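You operate a simulated robot arm through the tools that you are given. There is no shell and no other tool.

Carry out the task below with a simulated robot arm. There is one attempt and no reset: what you move stays moved.

JOB
Swap the green collar's cap for the red one, then fit both pipes.
Fine: work at the grey plate; stand the old cap on the black tray; short pipe pushed into the purple collar, bent pipe twisted into the orange one.
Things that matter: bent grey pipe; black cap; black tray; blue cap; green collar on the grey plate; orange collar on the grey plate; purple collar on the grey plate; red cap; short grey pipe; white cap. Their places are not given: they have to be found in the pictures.

Only the result counts: the job must be done as asked and must still hold three seconds after the hand-in. Knocking over, shifting, dropping, spilling or breaking anything else fails it. Lids that push on must go on centred and level and be pressed home; caps that screw on are set level and turned clockwise until they are tight.

ROBOT AND FRAMES
A 5-joint arm with a two-finger parallel gripper, fixed in place. Base frame: the origin is at the foot of the arm, x ahead of it, y to its left, z up; the work surface is at about z = 706. Units: mm, rad, N and s.
It reaches about 1134 mm from its shoulder. Its first joint turns from -2.601 to 2.601 rad. Payload 1.57 kg.
Tool frame: the origin (TCP) lies between the finger pads and is the grasp point; the fingertips stand 30 mm ahead of it; z points along the fingers, y is the line along which they close. The gripper opens to 110 mm. The fingers are 24 mm wide and 12 mm thick; the gripper's body (48 by 112 mm) begins 78 mm behind the TCP.
Orientation is that of the tool frame in the base frame, as [roll, pitch, yaw] about the fixed x, y, z axes, in that order (R = Rz(yaw) Ry(pitch) Rx(roll)). With the fingers straight down and closing along the base's y, the tool's x points along the base's -x, its y along +y and its z along -z.

CONTROLS
- The arm moves only by the tool servo_tool. Its argument "deltas" is a list of rows, each a list of 3 entries, a list of its own where there are three numbers: the opening, from 0 (shut) to 1 (fully open), then the shift along the tool's x, y, z in mm, then the turn, a rotation vector about the tool's x, y, z in rad. In form: [[fingers, [dx, dy, dz], [ax, ay, az]], ...]. A call has 1 to 20 rows; each row is the pose to reach, as a shift and turn from the pose commanded when the call began, along the tool's axes at that moment. Each row takes 0.2 s and may step no farther than 50 mm and 0.15 rad from the row before; otherwise, or with a gripper value out of range, the whole call is refused. A pose out of reach is approached as far as the arm can. The call stops where the force on the tool passes 90 N (or 10 N more than at its start, if that is more) or the arm is blocked; 0.2 s more then pass. Each finger travels about 72 mm/s and halts on what it meets, pressing with about 26 N; the grip force reading is that of the motor and also rises with nothing between the fingers. The clock runs only during rows and for 0.2 s after the last one: add rows that repeat a pose to give the fingers time. The reply holds the time, the measured pose of the TCP, the force on the tool along the base axes, the opening and the grip force, in the units named above and with some noise, with the torque about the TCP (base axes, N m) and any sound that the robot's microphone picked up.
- Cameras (640 x 400 px; columns grow to the right, rows downward): "scene" is fixed at [399.5, -649.2, 1262.9]; the picture's right is [0.89, -0.45, 0.00], its down [-0.41, -0.81, -0.42] and it looks along [0.19, 0.37, -0.91] (base axes); focal length 234 px, centre (320, 200). "wrist" rides on the gripper at [70, 16, -141] in the tool frame; the picture's right is [-0.23, 0.97, 0.00], its down [-0.85, -0.20, -0.48] and it looks along [-0.47, -0.11, 0.88] (tool axes); focal length 222 px, centre (320, 200).
- get_image(camera): a new picture of that camera. No time passes.
- slide_trunk(by): slides the trunk up (or, below 0, down) by that many mm; the arm rides with it, the base frame stays. It gives what a move gives, with no picture.
- pixel_to_xyz(camera, pixels): for up to 12 pixels [column, row] of the newest picture of that camera ("zoom" is the newest enlarged one), the place [x, y, z] in the base frame of the surface seen there, good to about 2 mm. No time passes.
- inspect(camera, box): a new picture of the part [left, top, right, bottom] of that camera's present view, enlarged. No time passes.
- hand_in(): hands the job in; it is judged then, once.

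Open the gripper and draw the arm clear of the work before you hand the job in, unless the task says otherwise.

The tools are called after "Call:" by a JSON object that holds its "fn" and its "kwargs". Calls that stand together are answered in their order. servo_tool: Moves the arm, as the interface text tells. Its arguments: {"type":"object","properties":{"deltas":{"type":"array"}},"required":["deltas"]} The other tools are called the same way: slide_trunk (by) slides the trunk up or down; get_image (camera) takes a picture; pixel_to_xyz (camera, pixels) gives the place of the surface under pixels of a picture; inspect (camera, box) takes an enlarged picture of a part of a camera's view; hand_in () hands the job in.

At the start:

```text
time_s: 0.0
position: [362.1, -464.3, 1021.6]
tcp_rot: [3.141, 0.001, -3.141]
force: [0.2, -0.5, 0.0]
torque: [-0.01, 0.03, 0.0]
opening: 109.9
grasp_force: 0.0
trunk travel left (down, up): [-755.0, 215.0]
```

scene: 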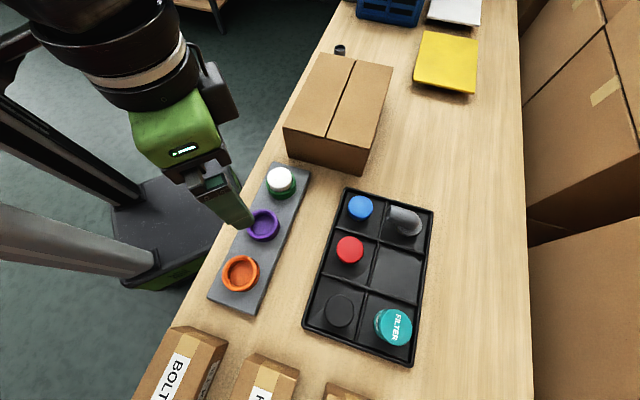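
wrist: 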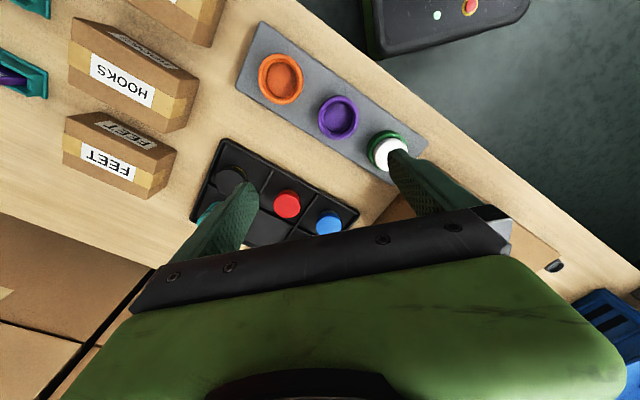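

The scene picture shows the grey plate with green collar (white cap, ~281,180), purple (~263,226), orange (~240,274), and the black tray at ~(370,270). I'll enlarge both regions first.

Call:
{"fn": "inspect", "kwargs": {"camera": "scene", "box": [290, 170, 450, 370]}}

Call:
{"fn": "inspect", "kwargs": {"camera": "scene", "box": [190, 150, 330, 320]}}

Call:
{"fn": "inspect", "kwargs": {"camera": "wrist", "box": [180, 10, 440, 250]}}

Call:
{"fn": "inspect", "kwargs": {"camera": "scene", "box": [270, 0, 530, 180]}}

```text
2.00 times, centred on (370, 270) of scene
```

zoom: 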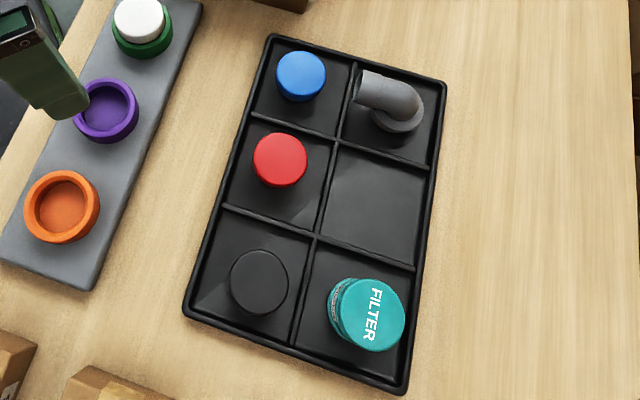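

```text
2.35 times, centred on (260, 235) of scene
```

zoom: 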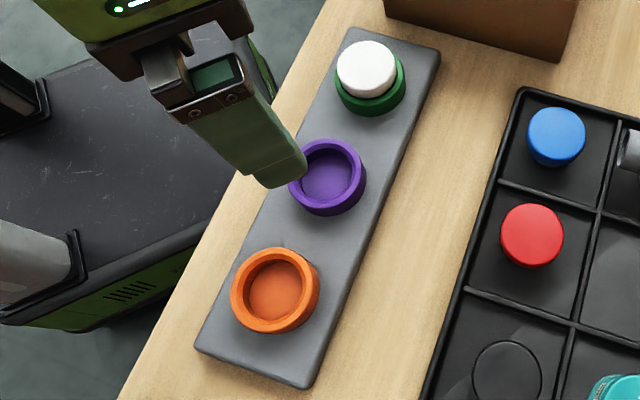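

```text
1.67 times, centred on (310, 130) of wrist
```

zoom: 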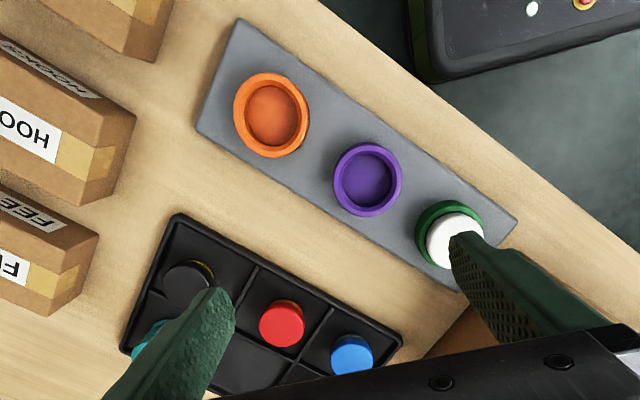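

```text
2.22 times, centred on (400, 90) of scene
```

zoom: 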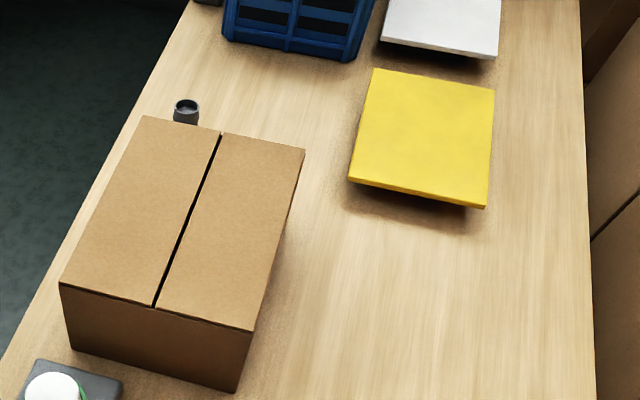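

The short grey pipe is standing behind the cardboard box at about (340,50). I'll get places for collars, caps, tray, pipes and box in the scene picture.

Call:
{"fn": "get_image", "kwargs": {"camera": "scene"}}

Call:
{"fn": "pixel_to_xyz", "kwargs": {"camera": "scene", "pixels": [[281, 175], [264, 226], [240, 274], [349, 249], [360, 207], [338, 310], [394, 328], [402, 268], [340, 46], [340, 52], [397, 217], [415, 226]]}}

Call:
{"fn": "pixel_to_xyz", "kwargs": {"camera": "scene", "pixels": [[280, 164], [310, 172], [255, 313], [209, 297], [347, 188], [433, 211], [412, 365], [303, 327], [318, 53], [392, 67], [360, 170], [287, 127]]}}

```text
taken
```

scene: 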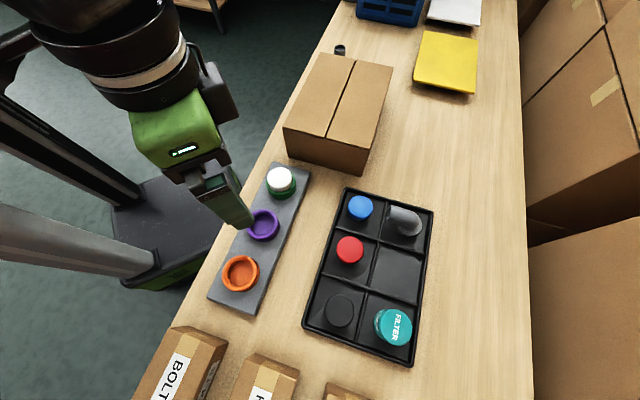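

```text
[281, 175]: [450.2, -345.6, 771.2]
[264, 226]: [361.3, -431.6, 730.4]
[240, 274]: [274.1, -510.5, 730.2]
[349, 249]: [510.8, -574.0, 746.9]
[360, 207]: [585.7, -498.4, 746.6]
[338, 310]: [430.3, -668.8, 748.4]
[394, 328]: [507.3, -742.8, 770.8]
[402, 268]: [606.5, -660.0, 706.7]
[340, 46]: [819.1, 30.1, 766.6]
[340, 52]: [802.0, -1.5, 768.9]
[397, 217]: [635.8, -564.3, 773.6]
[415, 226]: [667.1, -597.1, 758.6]
```

```text
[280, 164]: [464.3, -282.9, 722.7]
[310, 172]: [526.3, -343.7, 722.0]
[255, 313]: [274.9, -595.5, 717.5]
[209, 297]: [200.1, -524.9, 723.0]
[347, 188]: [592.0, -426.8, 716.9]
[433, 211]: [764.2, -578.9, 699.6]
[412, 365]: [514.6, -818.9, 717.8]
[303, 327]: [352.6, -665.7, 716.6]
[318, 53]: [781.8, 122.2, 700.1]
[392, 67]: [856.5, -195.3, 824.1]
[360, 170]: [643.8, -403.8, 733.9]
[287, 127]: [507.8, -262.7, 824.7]
```

Tool points straight down (tool x = −base x, y = +y, z = −z). I'll move over the green collar for a closer look, staying above the box (824).

Call:
{"fn": "servo_tool", "kwargs": {"deltas": [[1, [-30, 15, 30], [0, 0, 0]], [1, [-60, 30, 60], [0, 0, 0]], [1, [-90, 45, 90], [0, 0, 0]], [1, [-110, 55, 120], [0, 0, 0]], [1, [-110, 55, 120], [0, 0, 0]]]}}

Call:
{"fn": "get_image", "kwargs": {"camera": "wrist"}}

Call:
{"fn": "get_image", "kwargs": {"camera": "scene"}}

```text
time_s: 1.2
position: [469.5, -408.4, 1021.7]
tcp_rot: [3.138, 0.0, 3.14]
force: [0.2, 0.0, -0.1]
torque: [0.0, -0.01, 0.01]
opening: 110.1
grasp_force: 0.1
out of reach, approached as far as the arm can: row 1, 2, 3, 4, 5
trunk travel left (down, up): [-755.0, 215.0]
```

```text
taken
```

wrist: 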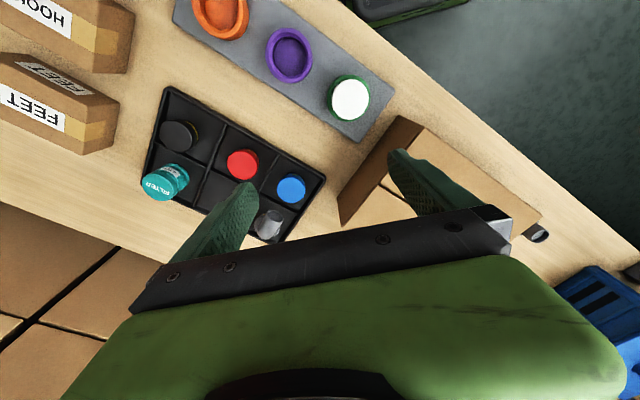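

```text
taken
```

scene: 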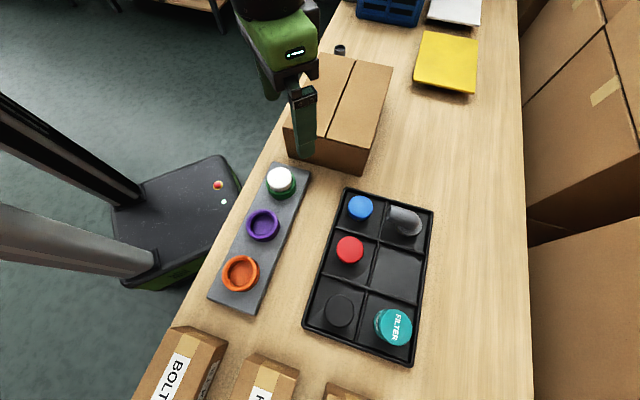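

The lower z is out of reach with the trunk this high (z stayed at 1021). I'll lower the trunk 100 mm; tips would then be at about 891, still above the box.

Call:
{"fn": "slide_trunk", "kwargs": {"by": -100}}

Call:
{"fn": "get_image", "kwargs": {"camera": "wrist"}}

```text
time_s: 2.5
position: [471.0, -406.9, 921.2]
tcp_rot: [3.139, 0.0, 3.141]
force: [-0.1, 0.2, -0.8]
torque: [0.01, 0.02, 0.01]
opening: 110.1
grasp_force: 0.0
trunk travel left (down, up): [-655.0, 315.0]
```

```text
taken
```

wrist: 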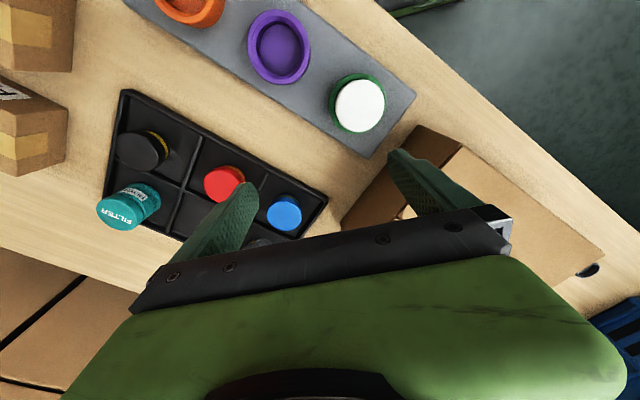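

Now closer: white cap at (360,105), red (224,183), blue (285,212), black (143,150). I'll zoom on them.

Call:
{"fn": "inspect", "kwargs": {"camera": "wrist", "box": [310, 50, 410, 150]}}

Call:
{"fn": "inspect", "kwargs": {"camera": "wrist", "box": [90, 100, 330, 250]}}

Call:
{"fn": "inspect", "kwargs": {"camera": "wrist", "box": [150, 0, 330, 100]}}

Call:
{"fn": "inspect", "kwargs": {"camera": "scene", "box": [330, 185, 440, 275]}}

Call:
{"fn": "inspect", "kwargs": {"camera": "scene", "box": [250, 155, 320, 205]}}

```text
4.00 times, centred on (360, 100) of wrist
```

zoom: 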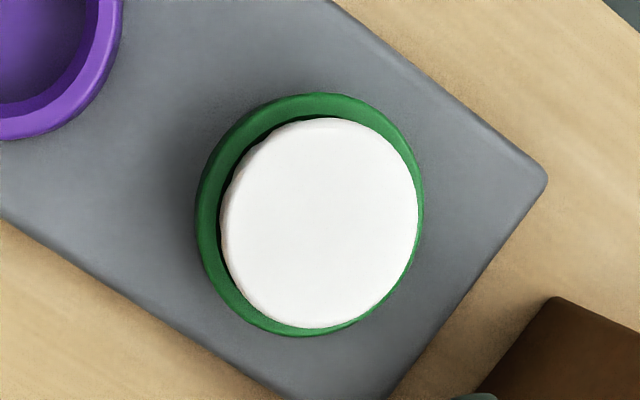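

```text
2.67 times, centred on (210, 175) of wrist
```

zoom: 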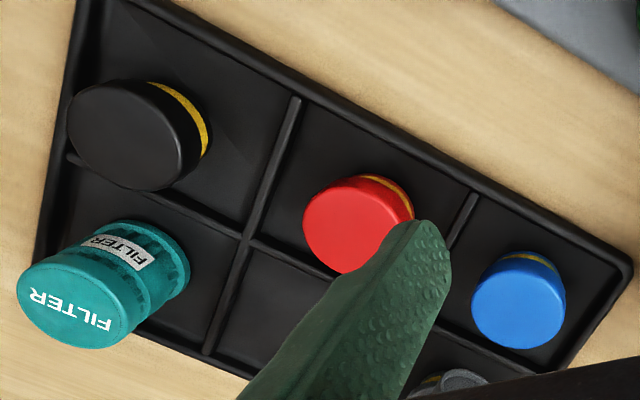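

```text
3.56 times, centred on (240, 50) of wrist
```

zoom: 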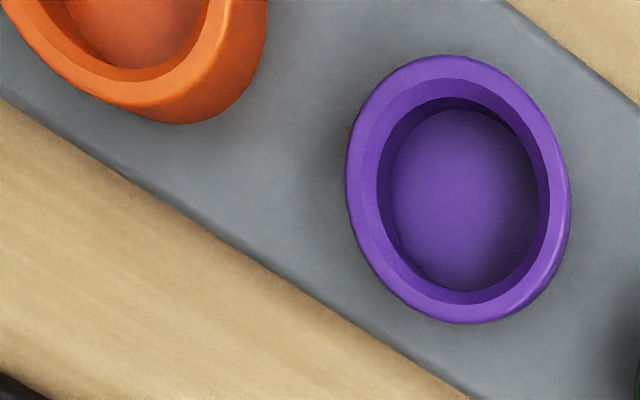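

```text
4.44 times, centred on (385, 230) of scene
```

zoom: 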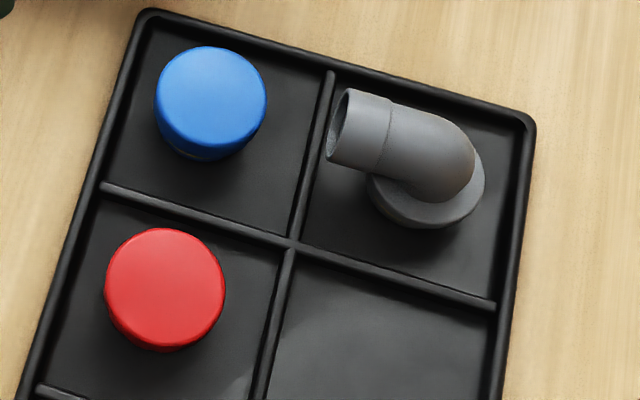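

```text
8.00 times, centred on (285, 180) of scene
```

zoom: 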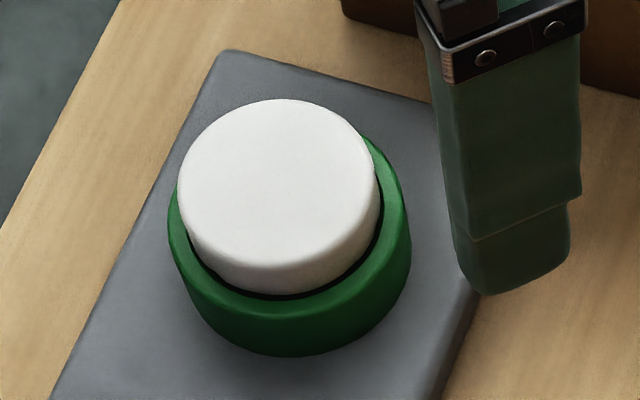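

Caps have a yellow ring below their heads. I'll test how the arm follows an upward command before lowering the trunk more.

Call:
{"fn": "servo_tool", "kwargs": {"deltas": [[1, [0, 0, -40], [0, 0, 0]], [1, [0, 0, -80], [0, 0, 0]], [1, [0, 0, -120], [0, 0, 0]], [1, [0, 0, -120], [0, 0, 0]]]}}

```text
time_s: 3.5
position: [470.5, -407.9, 922.0]
tcp_rot: [3.139, 0.001, -3.141]
force: [-0.3, -0.5, 0.2]
torque: [-0.01, 0.0, 0.02]
opening: 109.9
grasp_force: 0.0
out of reach, approached as far as the arm can: row 1, 2, 3, 4
trunk travel left (down, up): [-655.0, 315.0]
```

Ambiguous; I'll command a small further upward move to learn whether z can be servoed.

Call:
{"fn": "servo_tool", "kwargs": {"deltas": [[1, [0, 0, -20], [0, 0, 0]], [1, [0, 0, -40], [0, 0, 0]], [1, [0, 0, -40], [0, 0, 0]]]}}

```text
time_s: 4.3
position: [472.2, -408.2, 920.4]
tcp_rot: [3.141, 0.0, -3.141]
force: [0.0, 0.3, 0.2]
torque: [0.0, 0.02, 0.0]
opening: 109.8
grasp_force: 0.0
out of reach, approached as far as the arm can: row 1, 2, 3
trunk travel left (down, up): [-655.0, 315.0]
```

z didn't move. I'll test a small pure horizontal move and see if it's reported as reachable.

Call:
{"fn": "servo_tool", "kwargs": {"deltas": [[1, [10, 0, 0], [0, 0, 0]], [1, [20, 0, 0], [0, 0, 0]], [1, [20, 0, 0], [0, 0, 0]]]}}

```text
time_s: 5.1
position: [450.3, -407.7, 923.0]
tcp_rot: [3.14, -0.001, -3.142]
force: [0.5, 0.0, 0.0]
torque: [0.0, -0.03, 0.0]
opening: 109.9
grasp_force: 0.0
trunk travel left (down, up): [-655.0, 315.0]
```

Horizontal works; z seems to come from the trunk only. One last test: a 10 mm down move by servo together with a small reading.

Call:
{"fn": "servo_tool", "kwargs": {"deltas": [[1, [0, 0, 10], [0, 0, 0]], [1, [0, 0, 10], [0, 0, 0]]]}}

Call:
{"fn": "servo_tool", "kwargs": {"deltas": [[1, [0, 0, 0], [-0.0672, 0.0741, 0]], [1, [0, 0, 0], [-0.134, 0.148, 0]], [1, [0, 0, 0], [-0.134, 0.148, 0]]]}}

```text
time_s: 5.7
position: [451.4, -408.1, 922.2]
tcp_rot: [3.138, 0.001, 3.141]
force: [-0.5, 0.1, 1.3]
torque: [0.02, 0.02, -0.03]
opening: 109.9
grasp_force: 0.1
out of reach, approached as far as the arm can: row 1, 2
trunk travel left (down, up): [-655.0, 315.0]
```

```text
time_s: 6.5
position: [451.1, -407.8, 926.9]
tcp_rot: [3.007, -0.147, -3.131]
force: [-0.5, -0.1, -0.2]
torque: [0.0, -0.01, -0.03]
opening: 110.1
grasp_force: 0.0
out of reach, approached as far as the arm can: row 2, 3
trunk travel left (down, up): [-655.0, 315.0]
```

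Tilt works, but height is trunk-only. I'll undo the tilt, then measure heights of collar rims, caps and tray with the wrist view.

Call:
{"fn": "servo_tool", "kwargs": {"deltas": [[1, [0, 0, 0], [0.0672, -0.0741, 0]], [1, [0, 0, 0], [0.134, -0.148, 0]], [1, [0, 0, 0], [0.134, -0.148, 0]]]}}

Call:
{"fn": "inspect", "kwargs": {"camera": "wrist", "box": [150, 0, 430, 175]}}

```text
time_s: 7.3
position: [451.2, -408.4, 921.9]
tcp_rot: [3.141, 0.001, -3.141]
force: [-0.2, 0.5, -0.4]
torque: [0.0, -0.03, -0.01]
opening: 110.0
grasp_force: 0.1
out of reach, approached as far as the arm can: row 1, 2, 3
trunk travel left (down, up): [-655.0, 315.0]
```

```text
2.29 times, centred on (290, 88) of wrist
```

zoom: 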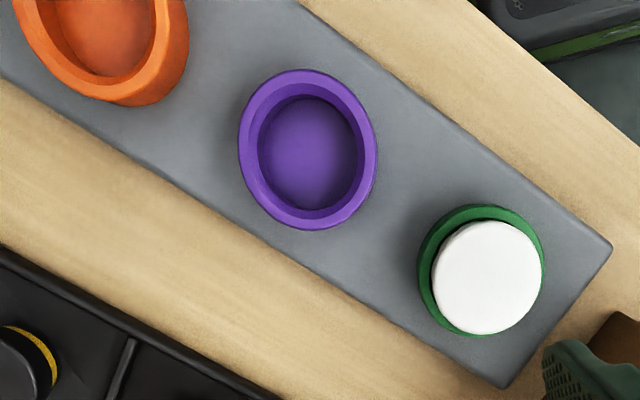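

Measuring rim points of the white cap, green and purple collars in this zoom.

Call:
{"fn": "pixel_to_xyz", "kwargs": {"camera": "zoom", "pixels": [[487, 278], [437, 278], [536, 278], [487, 226], [487, 328], [423, 262], [484, 209], [246, 145], [369, 150], [305, 74], [312, 221], [310, 150]]}}

Call:
{"fn": "pixel_to_xyz", "kwargs": {"camera": "zoom", "pixels": [[100, 40], [180, 30], [170, 70], [130, 92], [110, 140], [600, 245], [505, 380], [540, 260], [425, 240], [360, 60], [250, 100], [60, 75]]}}

```text
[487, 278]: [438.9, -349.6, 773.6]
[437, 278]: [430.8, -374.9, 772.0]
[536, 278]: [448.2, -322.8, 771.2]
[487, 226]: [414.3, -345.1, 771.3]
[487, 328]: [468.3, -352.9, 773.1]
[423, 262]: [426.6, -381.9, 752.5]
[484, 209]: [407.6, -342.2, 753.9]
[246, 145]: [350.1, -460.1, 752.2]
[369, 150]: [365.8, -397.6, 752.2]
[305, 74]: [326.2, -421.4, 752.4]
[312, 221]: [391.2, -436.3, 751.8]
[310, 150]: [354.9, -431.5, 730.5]
```

```text
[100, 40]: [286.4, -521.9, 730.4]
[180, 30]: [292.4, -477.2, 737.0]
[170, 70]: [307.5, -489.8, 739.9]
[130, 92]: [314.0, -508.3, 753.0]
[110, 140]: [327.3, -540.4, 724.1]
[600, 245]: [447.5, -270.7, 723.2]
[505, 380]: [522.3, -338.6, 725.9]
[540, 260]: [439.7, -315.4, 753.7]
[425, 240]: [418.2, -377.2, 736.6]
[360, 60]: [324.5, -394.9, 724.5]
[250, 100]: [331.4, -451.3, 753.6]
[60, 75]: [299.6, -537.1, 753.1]
```

White cap centre ≈ (440,−349), top 772, Ø≈54; collar rims at 752, recess floor 730. I'll centre above the white cap and lower the trunk to TCP≈ 830 for a close look.

Call:
{"fn": "servo_tool", "kwargs": {"deltas": [[1, [5, 30, 0], [0, 0, 0]], [1, [11, 59, 0], [0, 0, 0]], [1, [11, 59, 0], [0, 0, 0]]]}}

Call:
{"fn": "slide_trunk", "kwargs": {"by": -90}}

Call:
{"fn": "get_image", "kwargs": {"camera": "wrist"}}

Call:
{"fn": "inspect", "kwargs": {"camera": "scene", "box": [220, 120, 340, 220]}}

```text
time_s: 8.1
position: [440.3, -348.6, 921.9]
tcp_rot: [3.139, 0.0, -3.141]
force: [0.2, 0.5, -0.6]
torque: [-0.02, -0.03, -0.03]
opening: 110.1
grasp_force: 0.0
trunk travel left (down, up): [-655.0, 315.0]
```

```text
time_s: 9.4
position: [439.3, -350.1, 831.0]
tcp_rot: [3.14, 0.001, 3.141]
force: [-0.4, -0.6, 0.4]
torque: [-0.01, 0.02, 0.0]
opening: 110.2
grasp_force: 0.1
trunk travel left (down, up): [-565.0, 405.0]
```

```text
taken
```

wrist: 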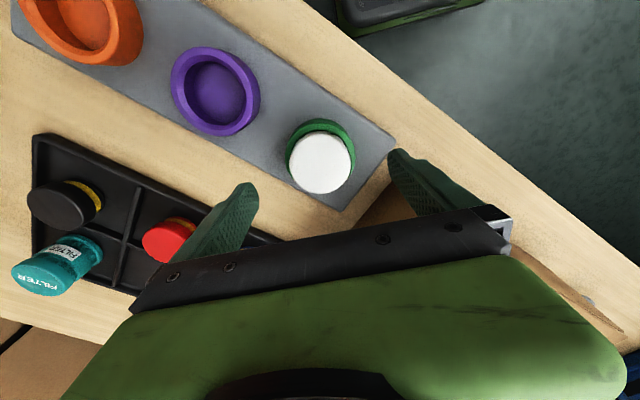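

```text
4.00 times, centred on (280, 170) of scene
```

zoom: 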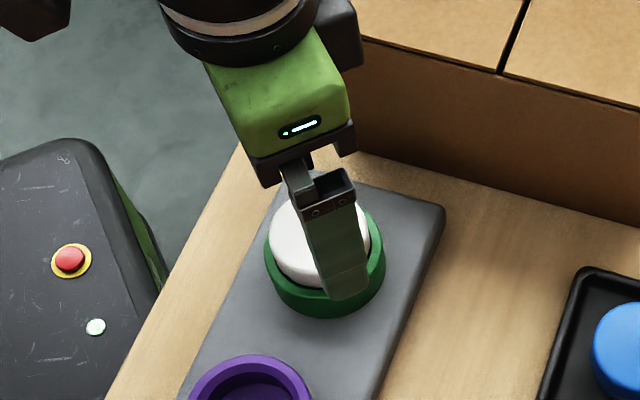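

Close view: white cap around (321,160). Zoom to refine its centre.

Call:
{"fn": "inspect", "kwargs": {"camera": "wrist", "box": [270, 105, 370, 205]}}

```text
4.00 times, centred on (320, 155) of wrist
```

zoom: 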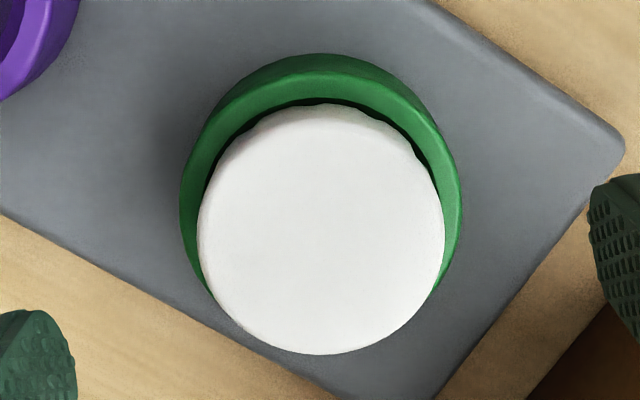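

The white cap edge shows grip ribs — it suggests a screw cap. Getting edge points.

Call:
{"fn": "pixel_to_xyz", "kwargs": {"camera": "zoom", "pixels": [[321, 230], [205, 225], [438, 225], [321, 115], [321, 345], [240, 150], [400, 310], [250, 310], [400, 150], [190, 200], [455, 200], [325, 65]]}}

```text
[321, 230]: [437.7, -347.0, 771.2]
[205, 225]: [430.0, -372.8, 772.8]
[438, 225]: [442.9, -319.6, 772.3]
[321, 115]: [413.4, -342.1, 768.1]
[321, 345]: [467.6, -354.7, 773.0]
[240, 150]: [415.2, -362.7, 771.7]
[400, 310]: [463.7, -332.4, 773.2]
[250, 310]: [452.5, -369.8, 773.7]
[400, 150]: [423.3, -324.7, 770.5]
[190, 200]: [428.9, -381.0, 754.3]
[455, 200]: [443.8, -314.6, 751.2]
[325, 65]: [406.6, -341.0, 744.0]
```

Cap centre ≈ (438.6,−347.3), Ø55, rim 752. I'll nudge onto it and lower to TCP ≈ 786 (tips ≈ 756, just above the rim).

Call:
{"fn": "servo_tool", "kwargs": {"deltas": [[1, [1, 2, 0], [0, 0, 0]], [1, [1, 2, 0], [0, 0, 0]]]}}

Call:
{"fn": "slide_trunk", "kwargs": {"by": -45}}

Call:
{"fn": "inspect", "kwargs": {"camera": "scene", "box": [240, 130, 330, 220]}}

Call:
{"fn": "get_image", "kwargs": {"camera": "wrist"}}

```text
time_s: 10.0
position: [438.2, -348.8, 832.2]
tcp_rot: [3.138, -0.002, -3.14]
force: [0.4, 0.5, 0.3]
torque: [0.02, -0.03, -0.01]
opening: 109.9
grasp_force: 0.0
trunk travel left (down, up): [-565.0, 405.0]
```

```text
time_s: 10.9
position: [440.3, -348.4, 786.9]
tcp_rot: [3.138, -0.001, 3.141]
force: [0.2, 0.2, 0.4]
torque: [-0.02, 0.01, 0.0]
opening: 110.0
grasp_force: 0.1
trunk travel left (down, up): [-520.0, 450.0]
```

```text
4.44 times, centred on (285, 175) of scene
```

zoom: 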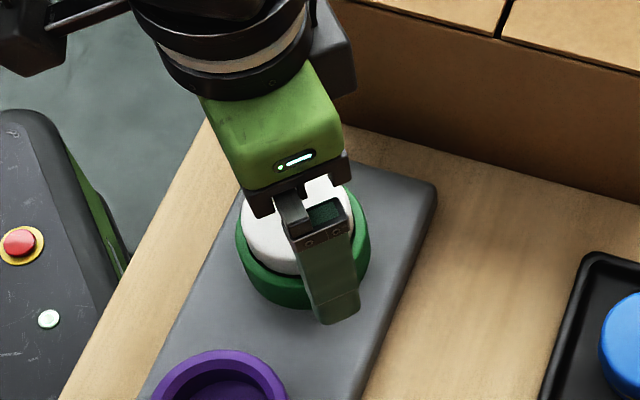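

```text
taken
```

wrist: 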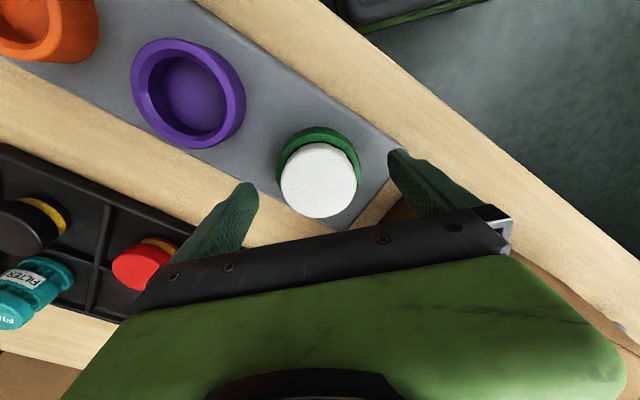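

Tips flank the cap. Closing the fingers on it.

Call:
{"fn": "servo_tool", "kwargs": {"deltas": [[0.3, [0, 0, 0], [0, 0, 0]], [0.3, [0, 0, 0], [0, 0, 0]], [0.3, [0, 0, 0], [0, 0, 0]], [0.3, [0, 0, 0], [0, 0, 0]], [0.3, [0, 0, 0], [0, 0, 0]], [0.3, [0, 0, 0], [0, 0, 0]]]}}

Call:
{"fn": "get_image", "kwargs": {"camera": "wrist"}}

```text
time_s: 12.3
position: [440.5, -349.2, 786.9]
tcp_rot: [3.141, -0.004, 3.139]
force: [3.0, -17.9, 8.4]
torque: [-0.86, -0.14, -0.04]
opening: 57.8
grasp_force: 25.6
trunk travel left (down, up): [-520.0, 450.0]
```

```text
taken
```

wrist: 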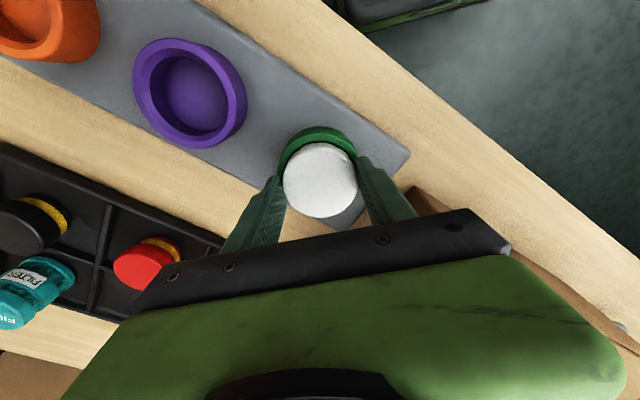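

Grip is 57.8 mm with a −18 N side force in y, so the cap is slightly to −y. I'll shift 1 mm that way to relax it.

Call:
{"fn": "servo_tool", "kwargs": {"deltas": [[0.3, [0, -1, 0], [0, 0, 0]], [0.3, [0, -1, 0], [0, 0, 0]]]}}

```text
time_s: 12.9
position: [440.5, -349.5, 786.7]
tcp_rot: [3.135, -0.002, 3.141]
force: [0.2, -9.6, 3.0]
torque: [-0.52, -0.06, -0.04]
opening: 58.1
grasp_force: 26.6
trunk travel left (down, up): [-520.0, 450.0]
```

Force halved; one more mm.

Call:
{"fn": "servo_tool", "kwargs": {"deltas": [[0.3, [0, -1, 0], [0, 0, 0]], [0.3, [0, -1, 0], [0, 0, 0]]]}}

```text
time_s: 13.5
position: [440.4, -349.7, 788.0]
tcp_rot: [3.135, 0.0, -3.141]
force: [-2.0, -2.2, -2.4]
torque: [-0.1, 0.07, -0.01]
opening: 58.3
grasp_force: 26.6
trunk travel left (down, up): [-520.0, 450.0]
```

Centred: forces near zero at (440.4,−349.7). Now a trial twist counter-clockwise from above (tool z negative), 0.6 rad.

Call:
{"fn": "servo_tool", "kwargs": {"deltas": [[0.3, [0, 0, 0], [0, 0, -0.15]], [0.3, [0, 0, 0], [0, 0, -0.3]], [0.3, [0, 0, 0], [0, 0, -0.45]], [0.3, [0, 0, 0], [0, 0, -0.6]], [0.3, [0, 0, 0], [0, 0, -0.6]]]}}

Call:
{"fn": "inspect", "kwargs": {"camera": "wrist", "box": [240, 90, 400, 250]}}

```text
time_s: 14.7
position: [440.4, -351.7, 787.2]
tcp_rot: [3.138, -0.001, -2.542]
force: [0.3, -2.2, 1.0]
torque: [-0.1, -0.08, -0.47]
opening: 57.8
grasp_force: 26.3
trunk travel left (down, up): [-520.0, 450.0]
```

```text
2.50 times, centred on (320, 170) of wrist
```

zoom: 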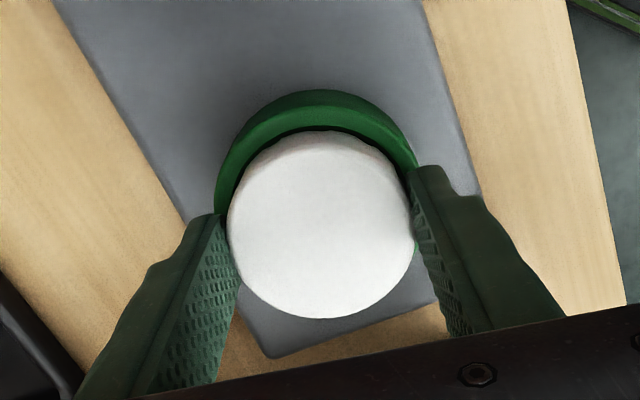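

Torque −0.47 N·m resisting. Continuing counter-clockwise and watching the vertical force/height.

Call:
{"fn": "servo_tool", "kwargs": {"deltas": [[0.3, [0, 0, 0], [0, 0, -0.15]], [0.3, [0, 0, 0], [0, 0, -0.3]], [0.3, [0, 0, 0], [0, 0, -0.45]], [0.3, [0, 0, 0], [0, 0, -0.6]], [0.3, [0, 0, 0], [0, 0, -0.75]], [0.3, [0, 0, 0], [0, 0, -0.9]], [0.3, [0, 0, 0], [0, 0, -1.05]], [0.3, [0, 0, 0], [0, 0, -1.2]], [0.3, [0, 0, 0], [0, 0, -1.2]]]}}

Call:
{"fn": "inspect", "kwargs": {"camera": "wrist", "box": [240, 90, 400, 250]}}

```text
time_s: 16.7
position: [442.0, -350.0, 787.0]
tcp_rot: [3.14, 0.006, -1.34]
force: [16.2, -0.8, 0.0]
torque: [0.09, -0.43, -0.58]
opening: 57.9
grasp_force: 25.5
trunk travel left (down, up): [-520.0, 450.0]
```

```text
2.50 times, centred on (320, 170) of wrist
```

zoom: 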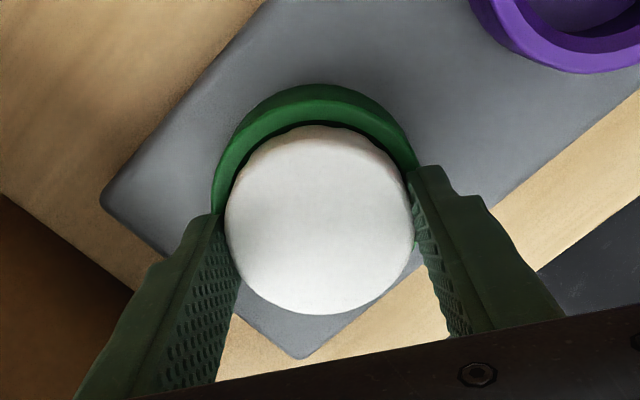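

A +16 N x-force means I'm ~2 mm off along the new closing line. I'll correct that, and check the cap top height.

Call:
{"fn": "servo_tool", "kwargs": {"deltas": [[0.3, [0, -2, 0], [0, 0, 0]], [0.3, [0, -2, 0], [0, 0, 0]]]}}

Call:
{"fn": "inspect", "kwargs": {"camera": "wrist", "box": [240, 90, 400, 250]}}

Call:
{"fn": "pixel_to_xyz", "kwargs": {"camera": "zoom", "pixels": [[320, 200], [280, 200], [360, 200], [320, 170], [320, 240], [320, 270], [300, 250], [340, 180]]}}

```text
time_s: 17.3
position: [440.7, -349.1, 787.5]
tcp_rot: [3.138, 0.004, -1.341]
force: [-0.2, 0.1, 0.1]
torque: [0.0, -0.02, 0.02]
opening: 57.6
grasp_force: 26.2
trunk travel left (down, up): [-520.0, 450.0]
```

```text
2.50 times, centred on (320, 170) of wrist
```

zoom: 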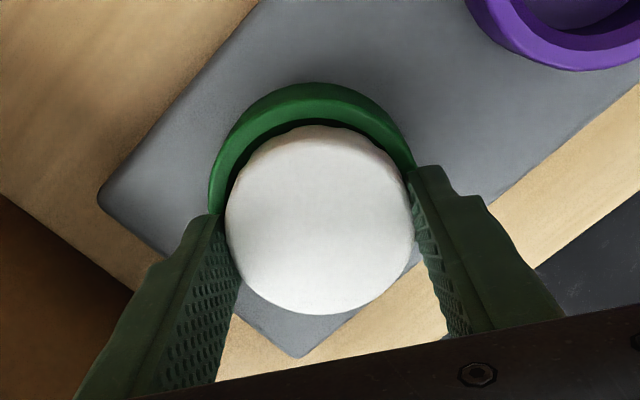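

```text
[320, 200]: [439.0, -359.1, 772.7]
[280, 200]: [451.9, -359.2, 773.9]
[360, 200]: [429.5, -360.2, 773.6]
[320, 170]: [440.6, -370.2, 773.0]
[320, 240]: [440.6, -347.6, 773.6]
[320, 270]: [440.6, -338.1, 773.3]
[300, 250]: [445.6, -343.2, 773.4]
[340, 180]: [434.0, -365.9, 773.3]
```

Forces are now zero and the cap top reads ~773.3 (about 1 mm up, perhaps). I'll keep unscrewing another 2.85 rad.

Call:
{"fn": "servo_tool", "kwargs": {"deltas": [[0.3, [0, 0, 0], [0, 0, -0.15]], [0.3, [0, 0, 0], [0, 0, -0.3]], [0.3, [0, 0, 0], [0, 0, -0.45]], [0.3, [0, 0, 0], [0, 0, -0.6]], [0.3, [0, 0, 0], [0, 0, -0.75]], [0.3, [0, 0, 0], [0, 0, -0.9]], [0.3, [0, 0, 0], [0, 0, -1.05]], [0.3, [0, 0, 0], [0, 0, -1.2]], [0.3, [0, 0, 0], [0, 0, -1.35]], [0.3, [0, 0, 0], [0, 0, -1.5]], [0.3, [0, 0, 0], [0, 0, -1.65]], [0.3, [0, 0, 0], [0, 0, -1.8]], [0.3, [0, 0, 0], [0, 0, -1.95]], [0.3, [0, 0, 0], [0, 0, -2.1]], [0.3, [0, 0, 0], [0, 0, -2.25]], [0.3, [0, 0, 0], [0, 0, -2.4]], [0.3, [0, 0, 0], [0, 0, -2.55]], [0.3, [0, 0, 0], [0, 0, -2.7]], [0.3, [0, 0, 0], [0, 0, -2.85]], [0.3, [0, 0, 0], [0, 0, -2.85]]]}}

Call:
{"fn": "inspect", "kwargs": {"camera": "wrist", "box": [240, 90, 400, 250]}}

Call:
{"fn": "pixel_to_xyz", "kwargs": {"camera": "zoom", "pixels": [[320, 200], [280, 200], [360, 200], [320, 170], [320, 240], [320, 270], [300, 250], [340, 180]]}}

```text
time_s: 18.8
position: [451.8, -332.4, 789.2]
tcp_rot: [3.063, -0.005, -0.784]
force: [-31.3, -36.2, 19.3]
torque: [-1.46, 1.16, -0.16]
opening: 84.9
grasp_force: 25.9
out of reach, approached as far as the arm can: row 4, 5, 6, 7
trunk travel left (down, up): [-520.0, 450.0]
stopped in row 7: the force on the tool passed its limit at 107 N (the readings are from after the stop); the commanded pose is now the measured one
```

```text
2.50 times, centred on (320, 170) of wrist
```

zoom: 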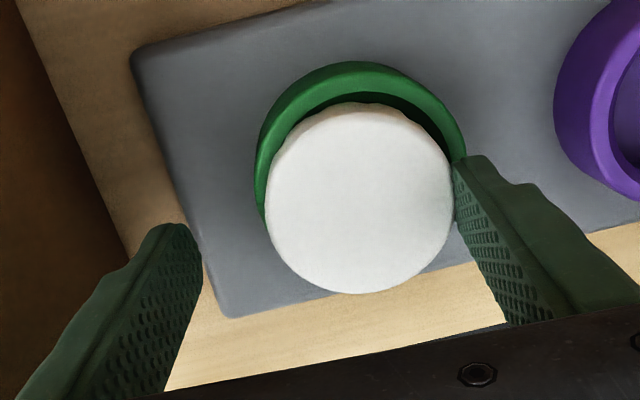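

```text
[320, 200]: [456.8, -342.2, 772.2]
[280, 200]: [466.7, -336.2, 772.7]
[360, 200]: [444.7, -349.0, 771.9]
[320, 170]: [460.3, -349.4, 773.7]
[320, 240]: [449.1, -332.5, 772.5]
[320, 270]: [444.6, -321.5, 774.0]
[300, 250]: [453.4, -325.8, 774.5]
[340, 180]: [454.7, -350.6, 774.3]
```

The rotation ran into a reach limit near yaw −0.85, and the tool drifted off ~20 mm, loading the cap sideways. I open the fingers immediately to relieve it.

Call:
{"fn": "servo_tool", "kwargs": {"deltas": [[1, [0, 0, 0], [0, 0, 0]], [1, [0, 0, 0], [0, 0, 0]], [1, [0, 0, 0], [0, 0, 0]]]}}

Call:
{"fn": "get_image", "kwargs": {"camera": "wrist"}}

Call:
{"fn": "get_image", "kwargs": {"camera": "scene"}}

```text
time_s: 19.6
position: [459.3, -328.1, 788.4]
tcp_rot: [3.079, -0.002, -0.778]
force: [0.3, -0.7, 0.2]
torque: [-0.01, -0.01, -0.02]
opening: 109.8
grasp_force: 0.0
trunk travel left (down, up): [-520.0, 450.0]
```

```text
taken
```

wrist: 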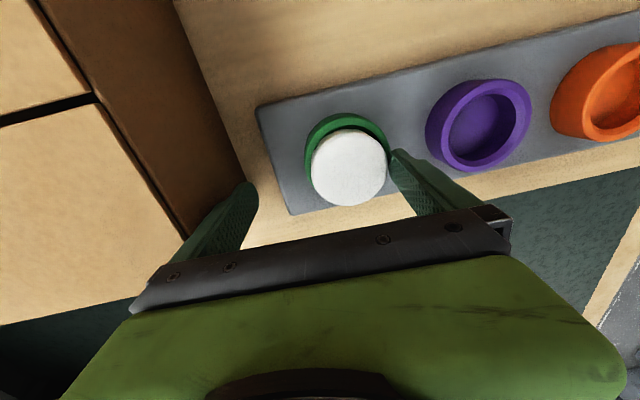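

```text
taken
```

scene: 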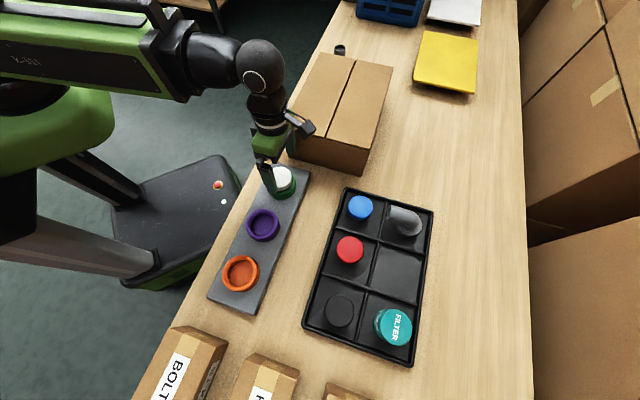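

Plate, collar and cap look undisturbed. I'll recentre over the cap with level tool and back off the rotation limit.

Call:
{"fn": "servo_tool", "kwargs": {"deltas": [[1, [1, 14, 0], [0.03, 0, 0.0]], [1, [1.8, 28.7, 0], [0.0626, 0, 0]], [1, [1.8, 28.7, 0], [0.0626, 0, 0.1]], [1, [1.8, 28.7, 0], [0.0626, 0, 0.15]]]}}

Call:
{"fn": "inspect", "kwargs": {"camera": "wrist", "box": [240, 90, 400, 250]}}

```text
time_s: 20.6
position: [441.2, -351.9, 788.7]
tcp_rot: [3.14, -0.007, -0.929]
force: [0.2, -0.9, -0.5]
torque: [0.03, 0.0, 0.0]
opening: 110.1
grasp_force: 0.0
out of reach, approached as far as the arm can: row 1, 2, 3, 4
trunk travel left (down, up): [-520.0, 450.0]
```

```text
2.50 times, centred on (320, 170) of wrist
```

zoom: 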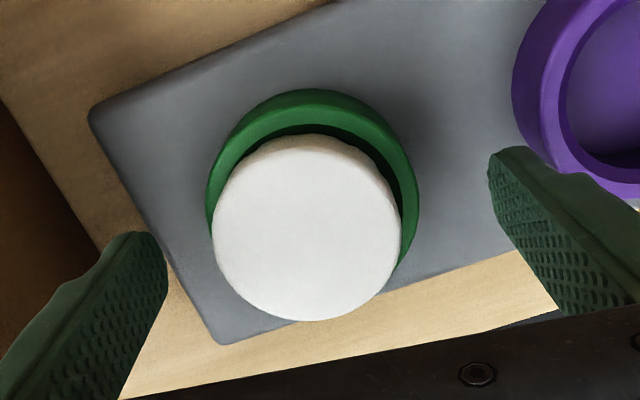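

The cap looks slightly off toward the lower-left within the collar now. Measuring its edges.

Call:
{"fn": "pixel_to_xyz", "kwargs": {"camera": "zoom", "pixels": [[307, 228], [218, 228], [397, 225], [305, 142], [305, 314], [240, 175], [370, 290], [250, 295], [370, 175], [213, 180], [412, 190], [310, 95]]}}

Call:
{"fn": "inspect", "kwargs": {"camera": "scene", "box": [240, 130, 330, 220]}}

```text
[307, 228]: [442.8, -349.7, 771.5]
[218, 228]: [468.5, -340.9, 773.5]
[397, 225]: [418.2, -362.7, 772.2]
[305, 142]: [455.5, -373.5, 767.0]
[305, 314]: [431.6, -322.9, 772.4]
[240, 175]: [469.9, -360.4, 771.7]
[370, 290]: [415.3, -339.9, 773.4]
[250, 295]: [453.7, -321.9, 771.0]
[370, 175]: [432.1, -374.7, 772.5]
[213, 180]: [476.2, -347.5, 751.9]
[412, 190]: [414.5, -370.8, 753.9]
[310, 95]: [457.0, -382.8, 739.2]
```

```text
4.44 times, centred on (285, 175) of scene
```

zoom: 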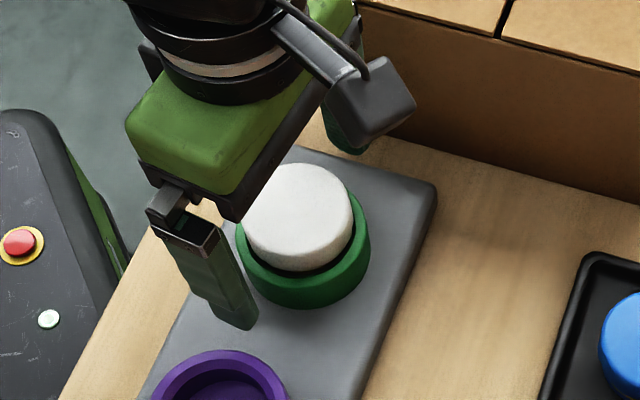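

Cap is still level and centred within measurement bias. I'll rotate the open gripper clockwise (back) 2.85 rad in preparation for a long unscrewing stroke.

Call:
{"fn": "servo_tool", "kwargs": {"deltas": [[1, [-1.9, -0.6, 0], [0, 0, 0.15]], [1, [-1.9, -0.6, 0], [0, 0, 0.3]], [1, [-1.9, -0.6, 0], [0, 0, 0.45]], [1, [-1.9, -0.6, 0], [0, 0, 0.6]], [1, [-1.9, -0.6, 0], [0, 0, 0.75]], [1, [-1.9, -0.6, 0], [0, 0, 0.9]], [1, [-1.9, -0.6, 0], [0, 0, 1.05]], [1, [-1.9, -0.6, 0], [0, 0, 1.2]], [1, [-1.9, -0.6, 0], [0, 0, 1.35]], [1, [-1.9, -0.6, 0], [0, 0, 1.5]], [1, [-1.9, -0.6, 0], [0, 0, 1.65]], [1, [-1.9, -0.6, 0], [0, 0, 1.8]], [1, [-1.9, -0.6, 0], [0, 0, 1.95]], [1, [-1.9, -0.6, 0], [0, 0, 2.1]], [1, [-1.9, -0.6, 0], [0, 0, 2.25]], [1, [-1.9, -0.6, 0], [0, 0, 2.4]], [1, [-1.9, -0.6, 0], [0, 0, 2.55]], [1, [-1.9, -0.6, 0], [0, 0, 2.7]], [1, [-1.9, -0.6, 0], [0, 0, 2.85]], [1, [-1.9, -0.6, 0], [0, 0, 2.85]]]}}

```text
time_s: 24.8
position: [441.0, -348.9, 787.4]
tcp_rot: [-3.137, 0.005, 2.502]
force: [-0.2, -0.7, -0.6]
torque: [0.01, 0.03, 0.0]
opening: 109.9
grasp_force: 0.0
trunk travel left (down, up): [-520.0, 450.0]
```

At mid-range yaw 2.50. Rotating clockwise another 2.55 rad.

Call:
{"fn": "servo_tool", "kwargs": {"deltas": [[1, [0, 0, 0], [0, 0, 0.15]], [1, [0, 0, 0], [0, 0, 0.3]], [1, [0, 0, 0], [0, 0, 0.45]], [1, [0, 0, 0], [0, 0, 0.6]], [1, [0, 0, 0], [0, 0, 0.75]], [1, [0, 0, 0], [0, 0, 0.9]], [1, [0, 0, 0], [0, 0, 1.05]], [1, [0, 0, 0], [0, 0, 1.2]], [1, [0, 0, 0], [0, 0, 1.35]], [1, [0, 0, 0], [0, 0, 1.5]], [1, [0, 0, 0], [0, 0, 1.65]], [1, [0, 0, 0], [0, 0, 1.8]], [1, [0, 0, 0], [0, 0, 1.95]], [1, [0, 0, 0], [0, 0, 2.1]], [1, [0, 0, 0], [0, 0, 2.25]], [1, [0, 0, 0], [0, 0, 2.4]], [1, [0, 0, 0], [0, 0, 2.55]], [1, [0, 0, 0], [0, 0, 2.55]]]}}

Call:
{"fn": "get_image", "kwargs": {"camera": "wrist"}}

```text
time_s: 28.6
position: [442.8, -349.3, 787.7]
tcp_rot: [3.136, -0.002, -0.047]
force: [-0.5, -0.4, -0.4]
torque: [0.0, -0.02, 0.03]
opening: 109.9
grasp_force: 0.0
trunk travel left (down, up): [-520.0, 450.0]
```

```text
taken
```

wrist: 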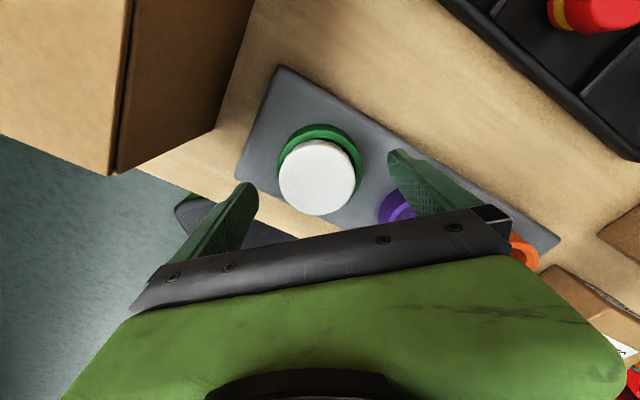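

Yaw −0.05 reachable. Closing on the cap again.

Call:
{"fn": "servo_tool", "kwargs": {"deltas": [[0.3, [0, 0, 0], [0, 0, 0]], [0.3, [0, 0, 0], [0, 0, 0]], [0.3, [0, 0, 0], [0, 0, 0]], [0.3, [0, 0, 0], [0, 0, 0]], [0.3, [0, 0, 0], [0, 0, 0]]]}}

Call:
{"fn": "inspect", "kwargs": {"camera": "wrist", "box": [240, 90, 400, 250]}}

```text
time_s: 29.8
position: [441.9, -350.2, 787.9]
tcp_rot: [3.134, -0.001, -0.047]
force: [1.1, -1.6, 2.4]
torque: [-0.12, 0.02, 0.0]
opening: 57.5
grasp_force: 26.2
trunk travel left (down, up): [-520.0, 450.0]
```

```text
2.50 times, centred on (320, 170) of wrist
```

zoom: 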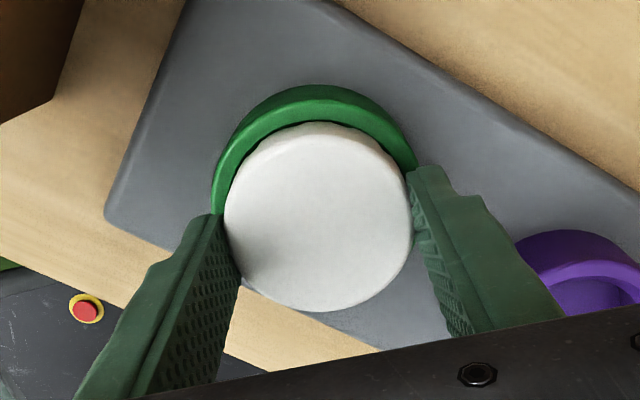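

Well centred (forces ~1 N). Unscrew stroke: 2.4 rad counter-clockwise.

Call:
{"fn": "servo_tool", "kwargs": {"deltas": [[0.3, [-0.7, 0, 0], [0, 0, -0.15]], [0.3, [-0.7, 0, 0], [0, 0, -0.3]], [0.3, [-0.7, 0, 0], [0, 0, -0.45]], [0.3, [-0.7, 0, 0], [0, 0, -0.6]], [0.3, [-0.7, 0, 0], [0, 0, -0.75]], [0.3, [-0.7, 0, 0], [0, 0, -0.9]], [0.3, [-0.7, 0, 0], [0, 0, -1.05]], [0.3, [-0.7, 0, 0], [0, 0, -1.2]], [0.3, [-0.7, 0, 0], [0, 0, -1.35]], [0.3, [-0.7, 0, 0], [0, 0, -1.5]], [0.3, [-0.7, 0, 0], [0, 0, -1.65]], [0.3, [-0.7, 0, 0], [0, 0, -1.8]], [0.3, [-0.7, 0, 0], [0, 0, -1.95]], [0.3, [-0.7, 0, 0], [0, 0, -2.1]], [0.3, [-0.7, 0, 0], [0, 0, -2.25]], [0.3, [-0.7, 0, 0], [0, 0, -2.4]], [0.3, [-0.7, 0, 0], [0, 0, -2.4]]]}}

Call:
{"fn": "inspect", "kwargs": {"camera": "wrist", "box": [240, 90, 400, 250]}}

Call:
{"fn": "pixel_to_xyz", "kwargs": {"camera": "zoom", "pixels": [[320, 200], [280, 200], [360, 200], [320, 170], [320, 240], [320, 270], [300, 250], [340, 180]]}}

```text
time_s: 33.4
position: [441.6, -349.1, 786.1]
tcp_rot: [-3.139, 0.006, 2.356]
force: [15.9, 7.9, 0.5]
torque: [0.32, -0.39, -0.66]
opening: 57.9
grasp_force: 26.3
trunk travel left (down, up): [-520.0, 450.0]
```

```text
2.50 times, centred on (320, 170) of wrist
```

zoom: 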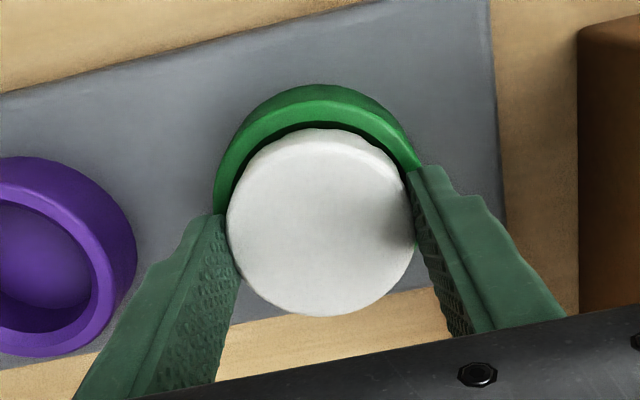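

```text
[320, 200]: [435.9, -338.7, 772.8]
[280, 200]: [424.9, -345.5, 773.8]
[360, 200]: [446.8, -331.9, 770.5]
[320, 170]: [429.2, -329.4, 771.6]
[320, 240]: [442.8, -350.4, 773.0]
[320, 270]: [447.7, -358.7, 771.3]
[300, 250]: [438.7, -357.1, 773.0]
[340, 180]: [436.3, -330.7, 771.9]
```

Height still ~772 after ~4.6 rad total, so it may be slipping or a push fit. I'll zero the side force, then try a gentle 3 mm lift.

Call:
{"fn": "servo_tool", "kwargs": {"deltas": [[0.2, [0, 1.8, 0], [0, 0, 0]], [0.2, [0, 1.8, 0], [0, 0, 0]]]}}

Call:
{"fn": "slide_trunk", "kwargs": {"by": 3}}

Call:
{"fn": "inspect", "kwargs": {"camera": "wrist", "box": [240, 90, 400, 250]}}

Call:
{"fn": "pixel_to_xyz", "kwargs": {"camera": "zoom", "pixels": [[320, 200], [280, 200], [360, 200], [320, 170], [320, 240], [320, 270], [300, 250], [340, 180]]}}

```text
time_s: 34.0
position: [441.2, -349.2, 786.7]
tcp_rot: [-3.136, 0.006, 2.355]
force: [5.4, -0.9, -2.3]
torque: [-0.02, 0.03, -0.44]
opening: 57.9
grasp_force: 26.0
trunk travel left (down, up): [-520.0, 450.0]
```

```text
time_s: 34.6
position: [441.7, -348.6, 790.4]
tcp_rot: [-3.139, 0.005, 2.354]
force: [-0.7, 0.0, -0.6]
torque: [0.04, -0.02, -0.02]
opening: 57.7
grasp_force: 25.5
trunk travel left (down, up): [-523.0, 447.0]
```

```text
2.50 times, centred on (320, 170) of wrist
```

zoom: 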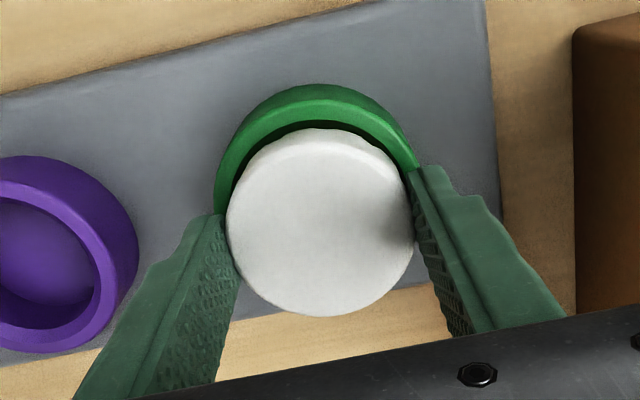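

```text
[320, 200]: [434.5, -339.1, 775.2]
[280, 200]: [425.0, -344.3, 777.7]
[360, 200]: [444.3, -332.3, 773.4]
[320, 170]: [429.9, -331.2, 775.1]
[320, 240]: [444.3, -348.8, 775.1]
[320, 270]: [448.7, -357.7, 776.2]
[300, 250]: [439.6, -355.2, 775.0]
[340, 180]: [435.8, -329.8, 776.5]
```

The cap rose 3 mm with virtually no force — it's free. Lifting it further and looking.

Call:
{"fn": "slide_trunk", "kwargs": {"by": 60}}

Call:
{"fn": "get_image", "kwargs": {"camera": "wrist"}}

Call:
{"fn": "inspect", "kwargs": {"camera": "scene", "box": [230, 100, 350, 220]}}

```text
time_s: 35.6
position: [441.9, -350.2, 849.6]
tcp_rot: [-3.137, 0.004, 2.354]
force: [-0.4, 0.0, -0.3]
torque: [-0.03, 0.02, 0.01]
opening: 57.9
grasp_force: 25.7
trunk travel left (down, up): [-583.0, 387.0]
```

```text
taken
```

wrist: 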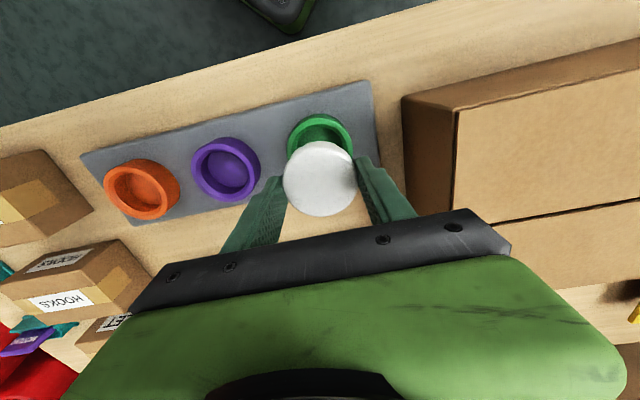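

```text
3.33 times, centred on (290, 160) of scene
```

zoom: 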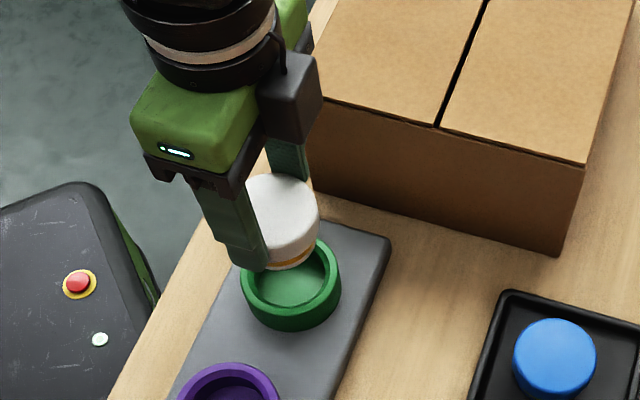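

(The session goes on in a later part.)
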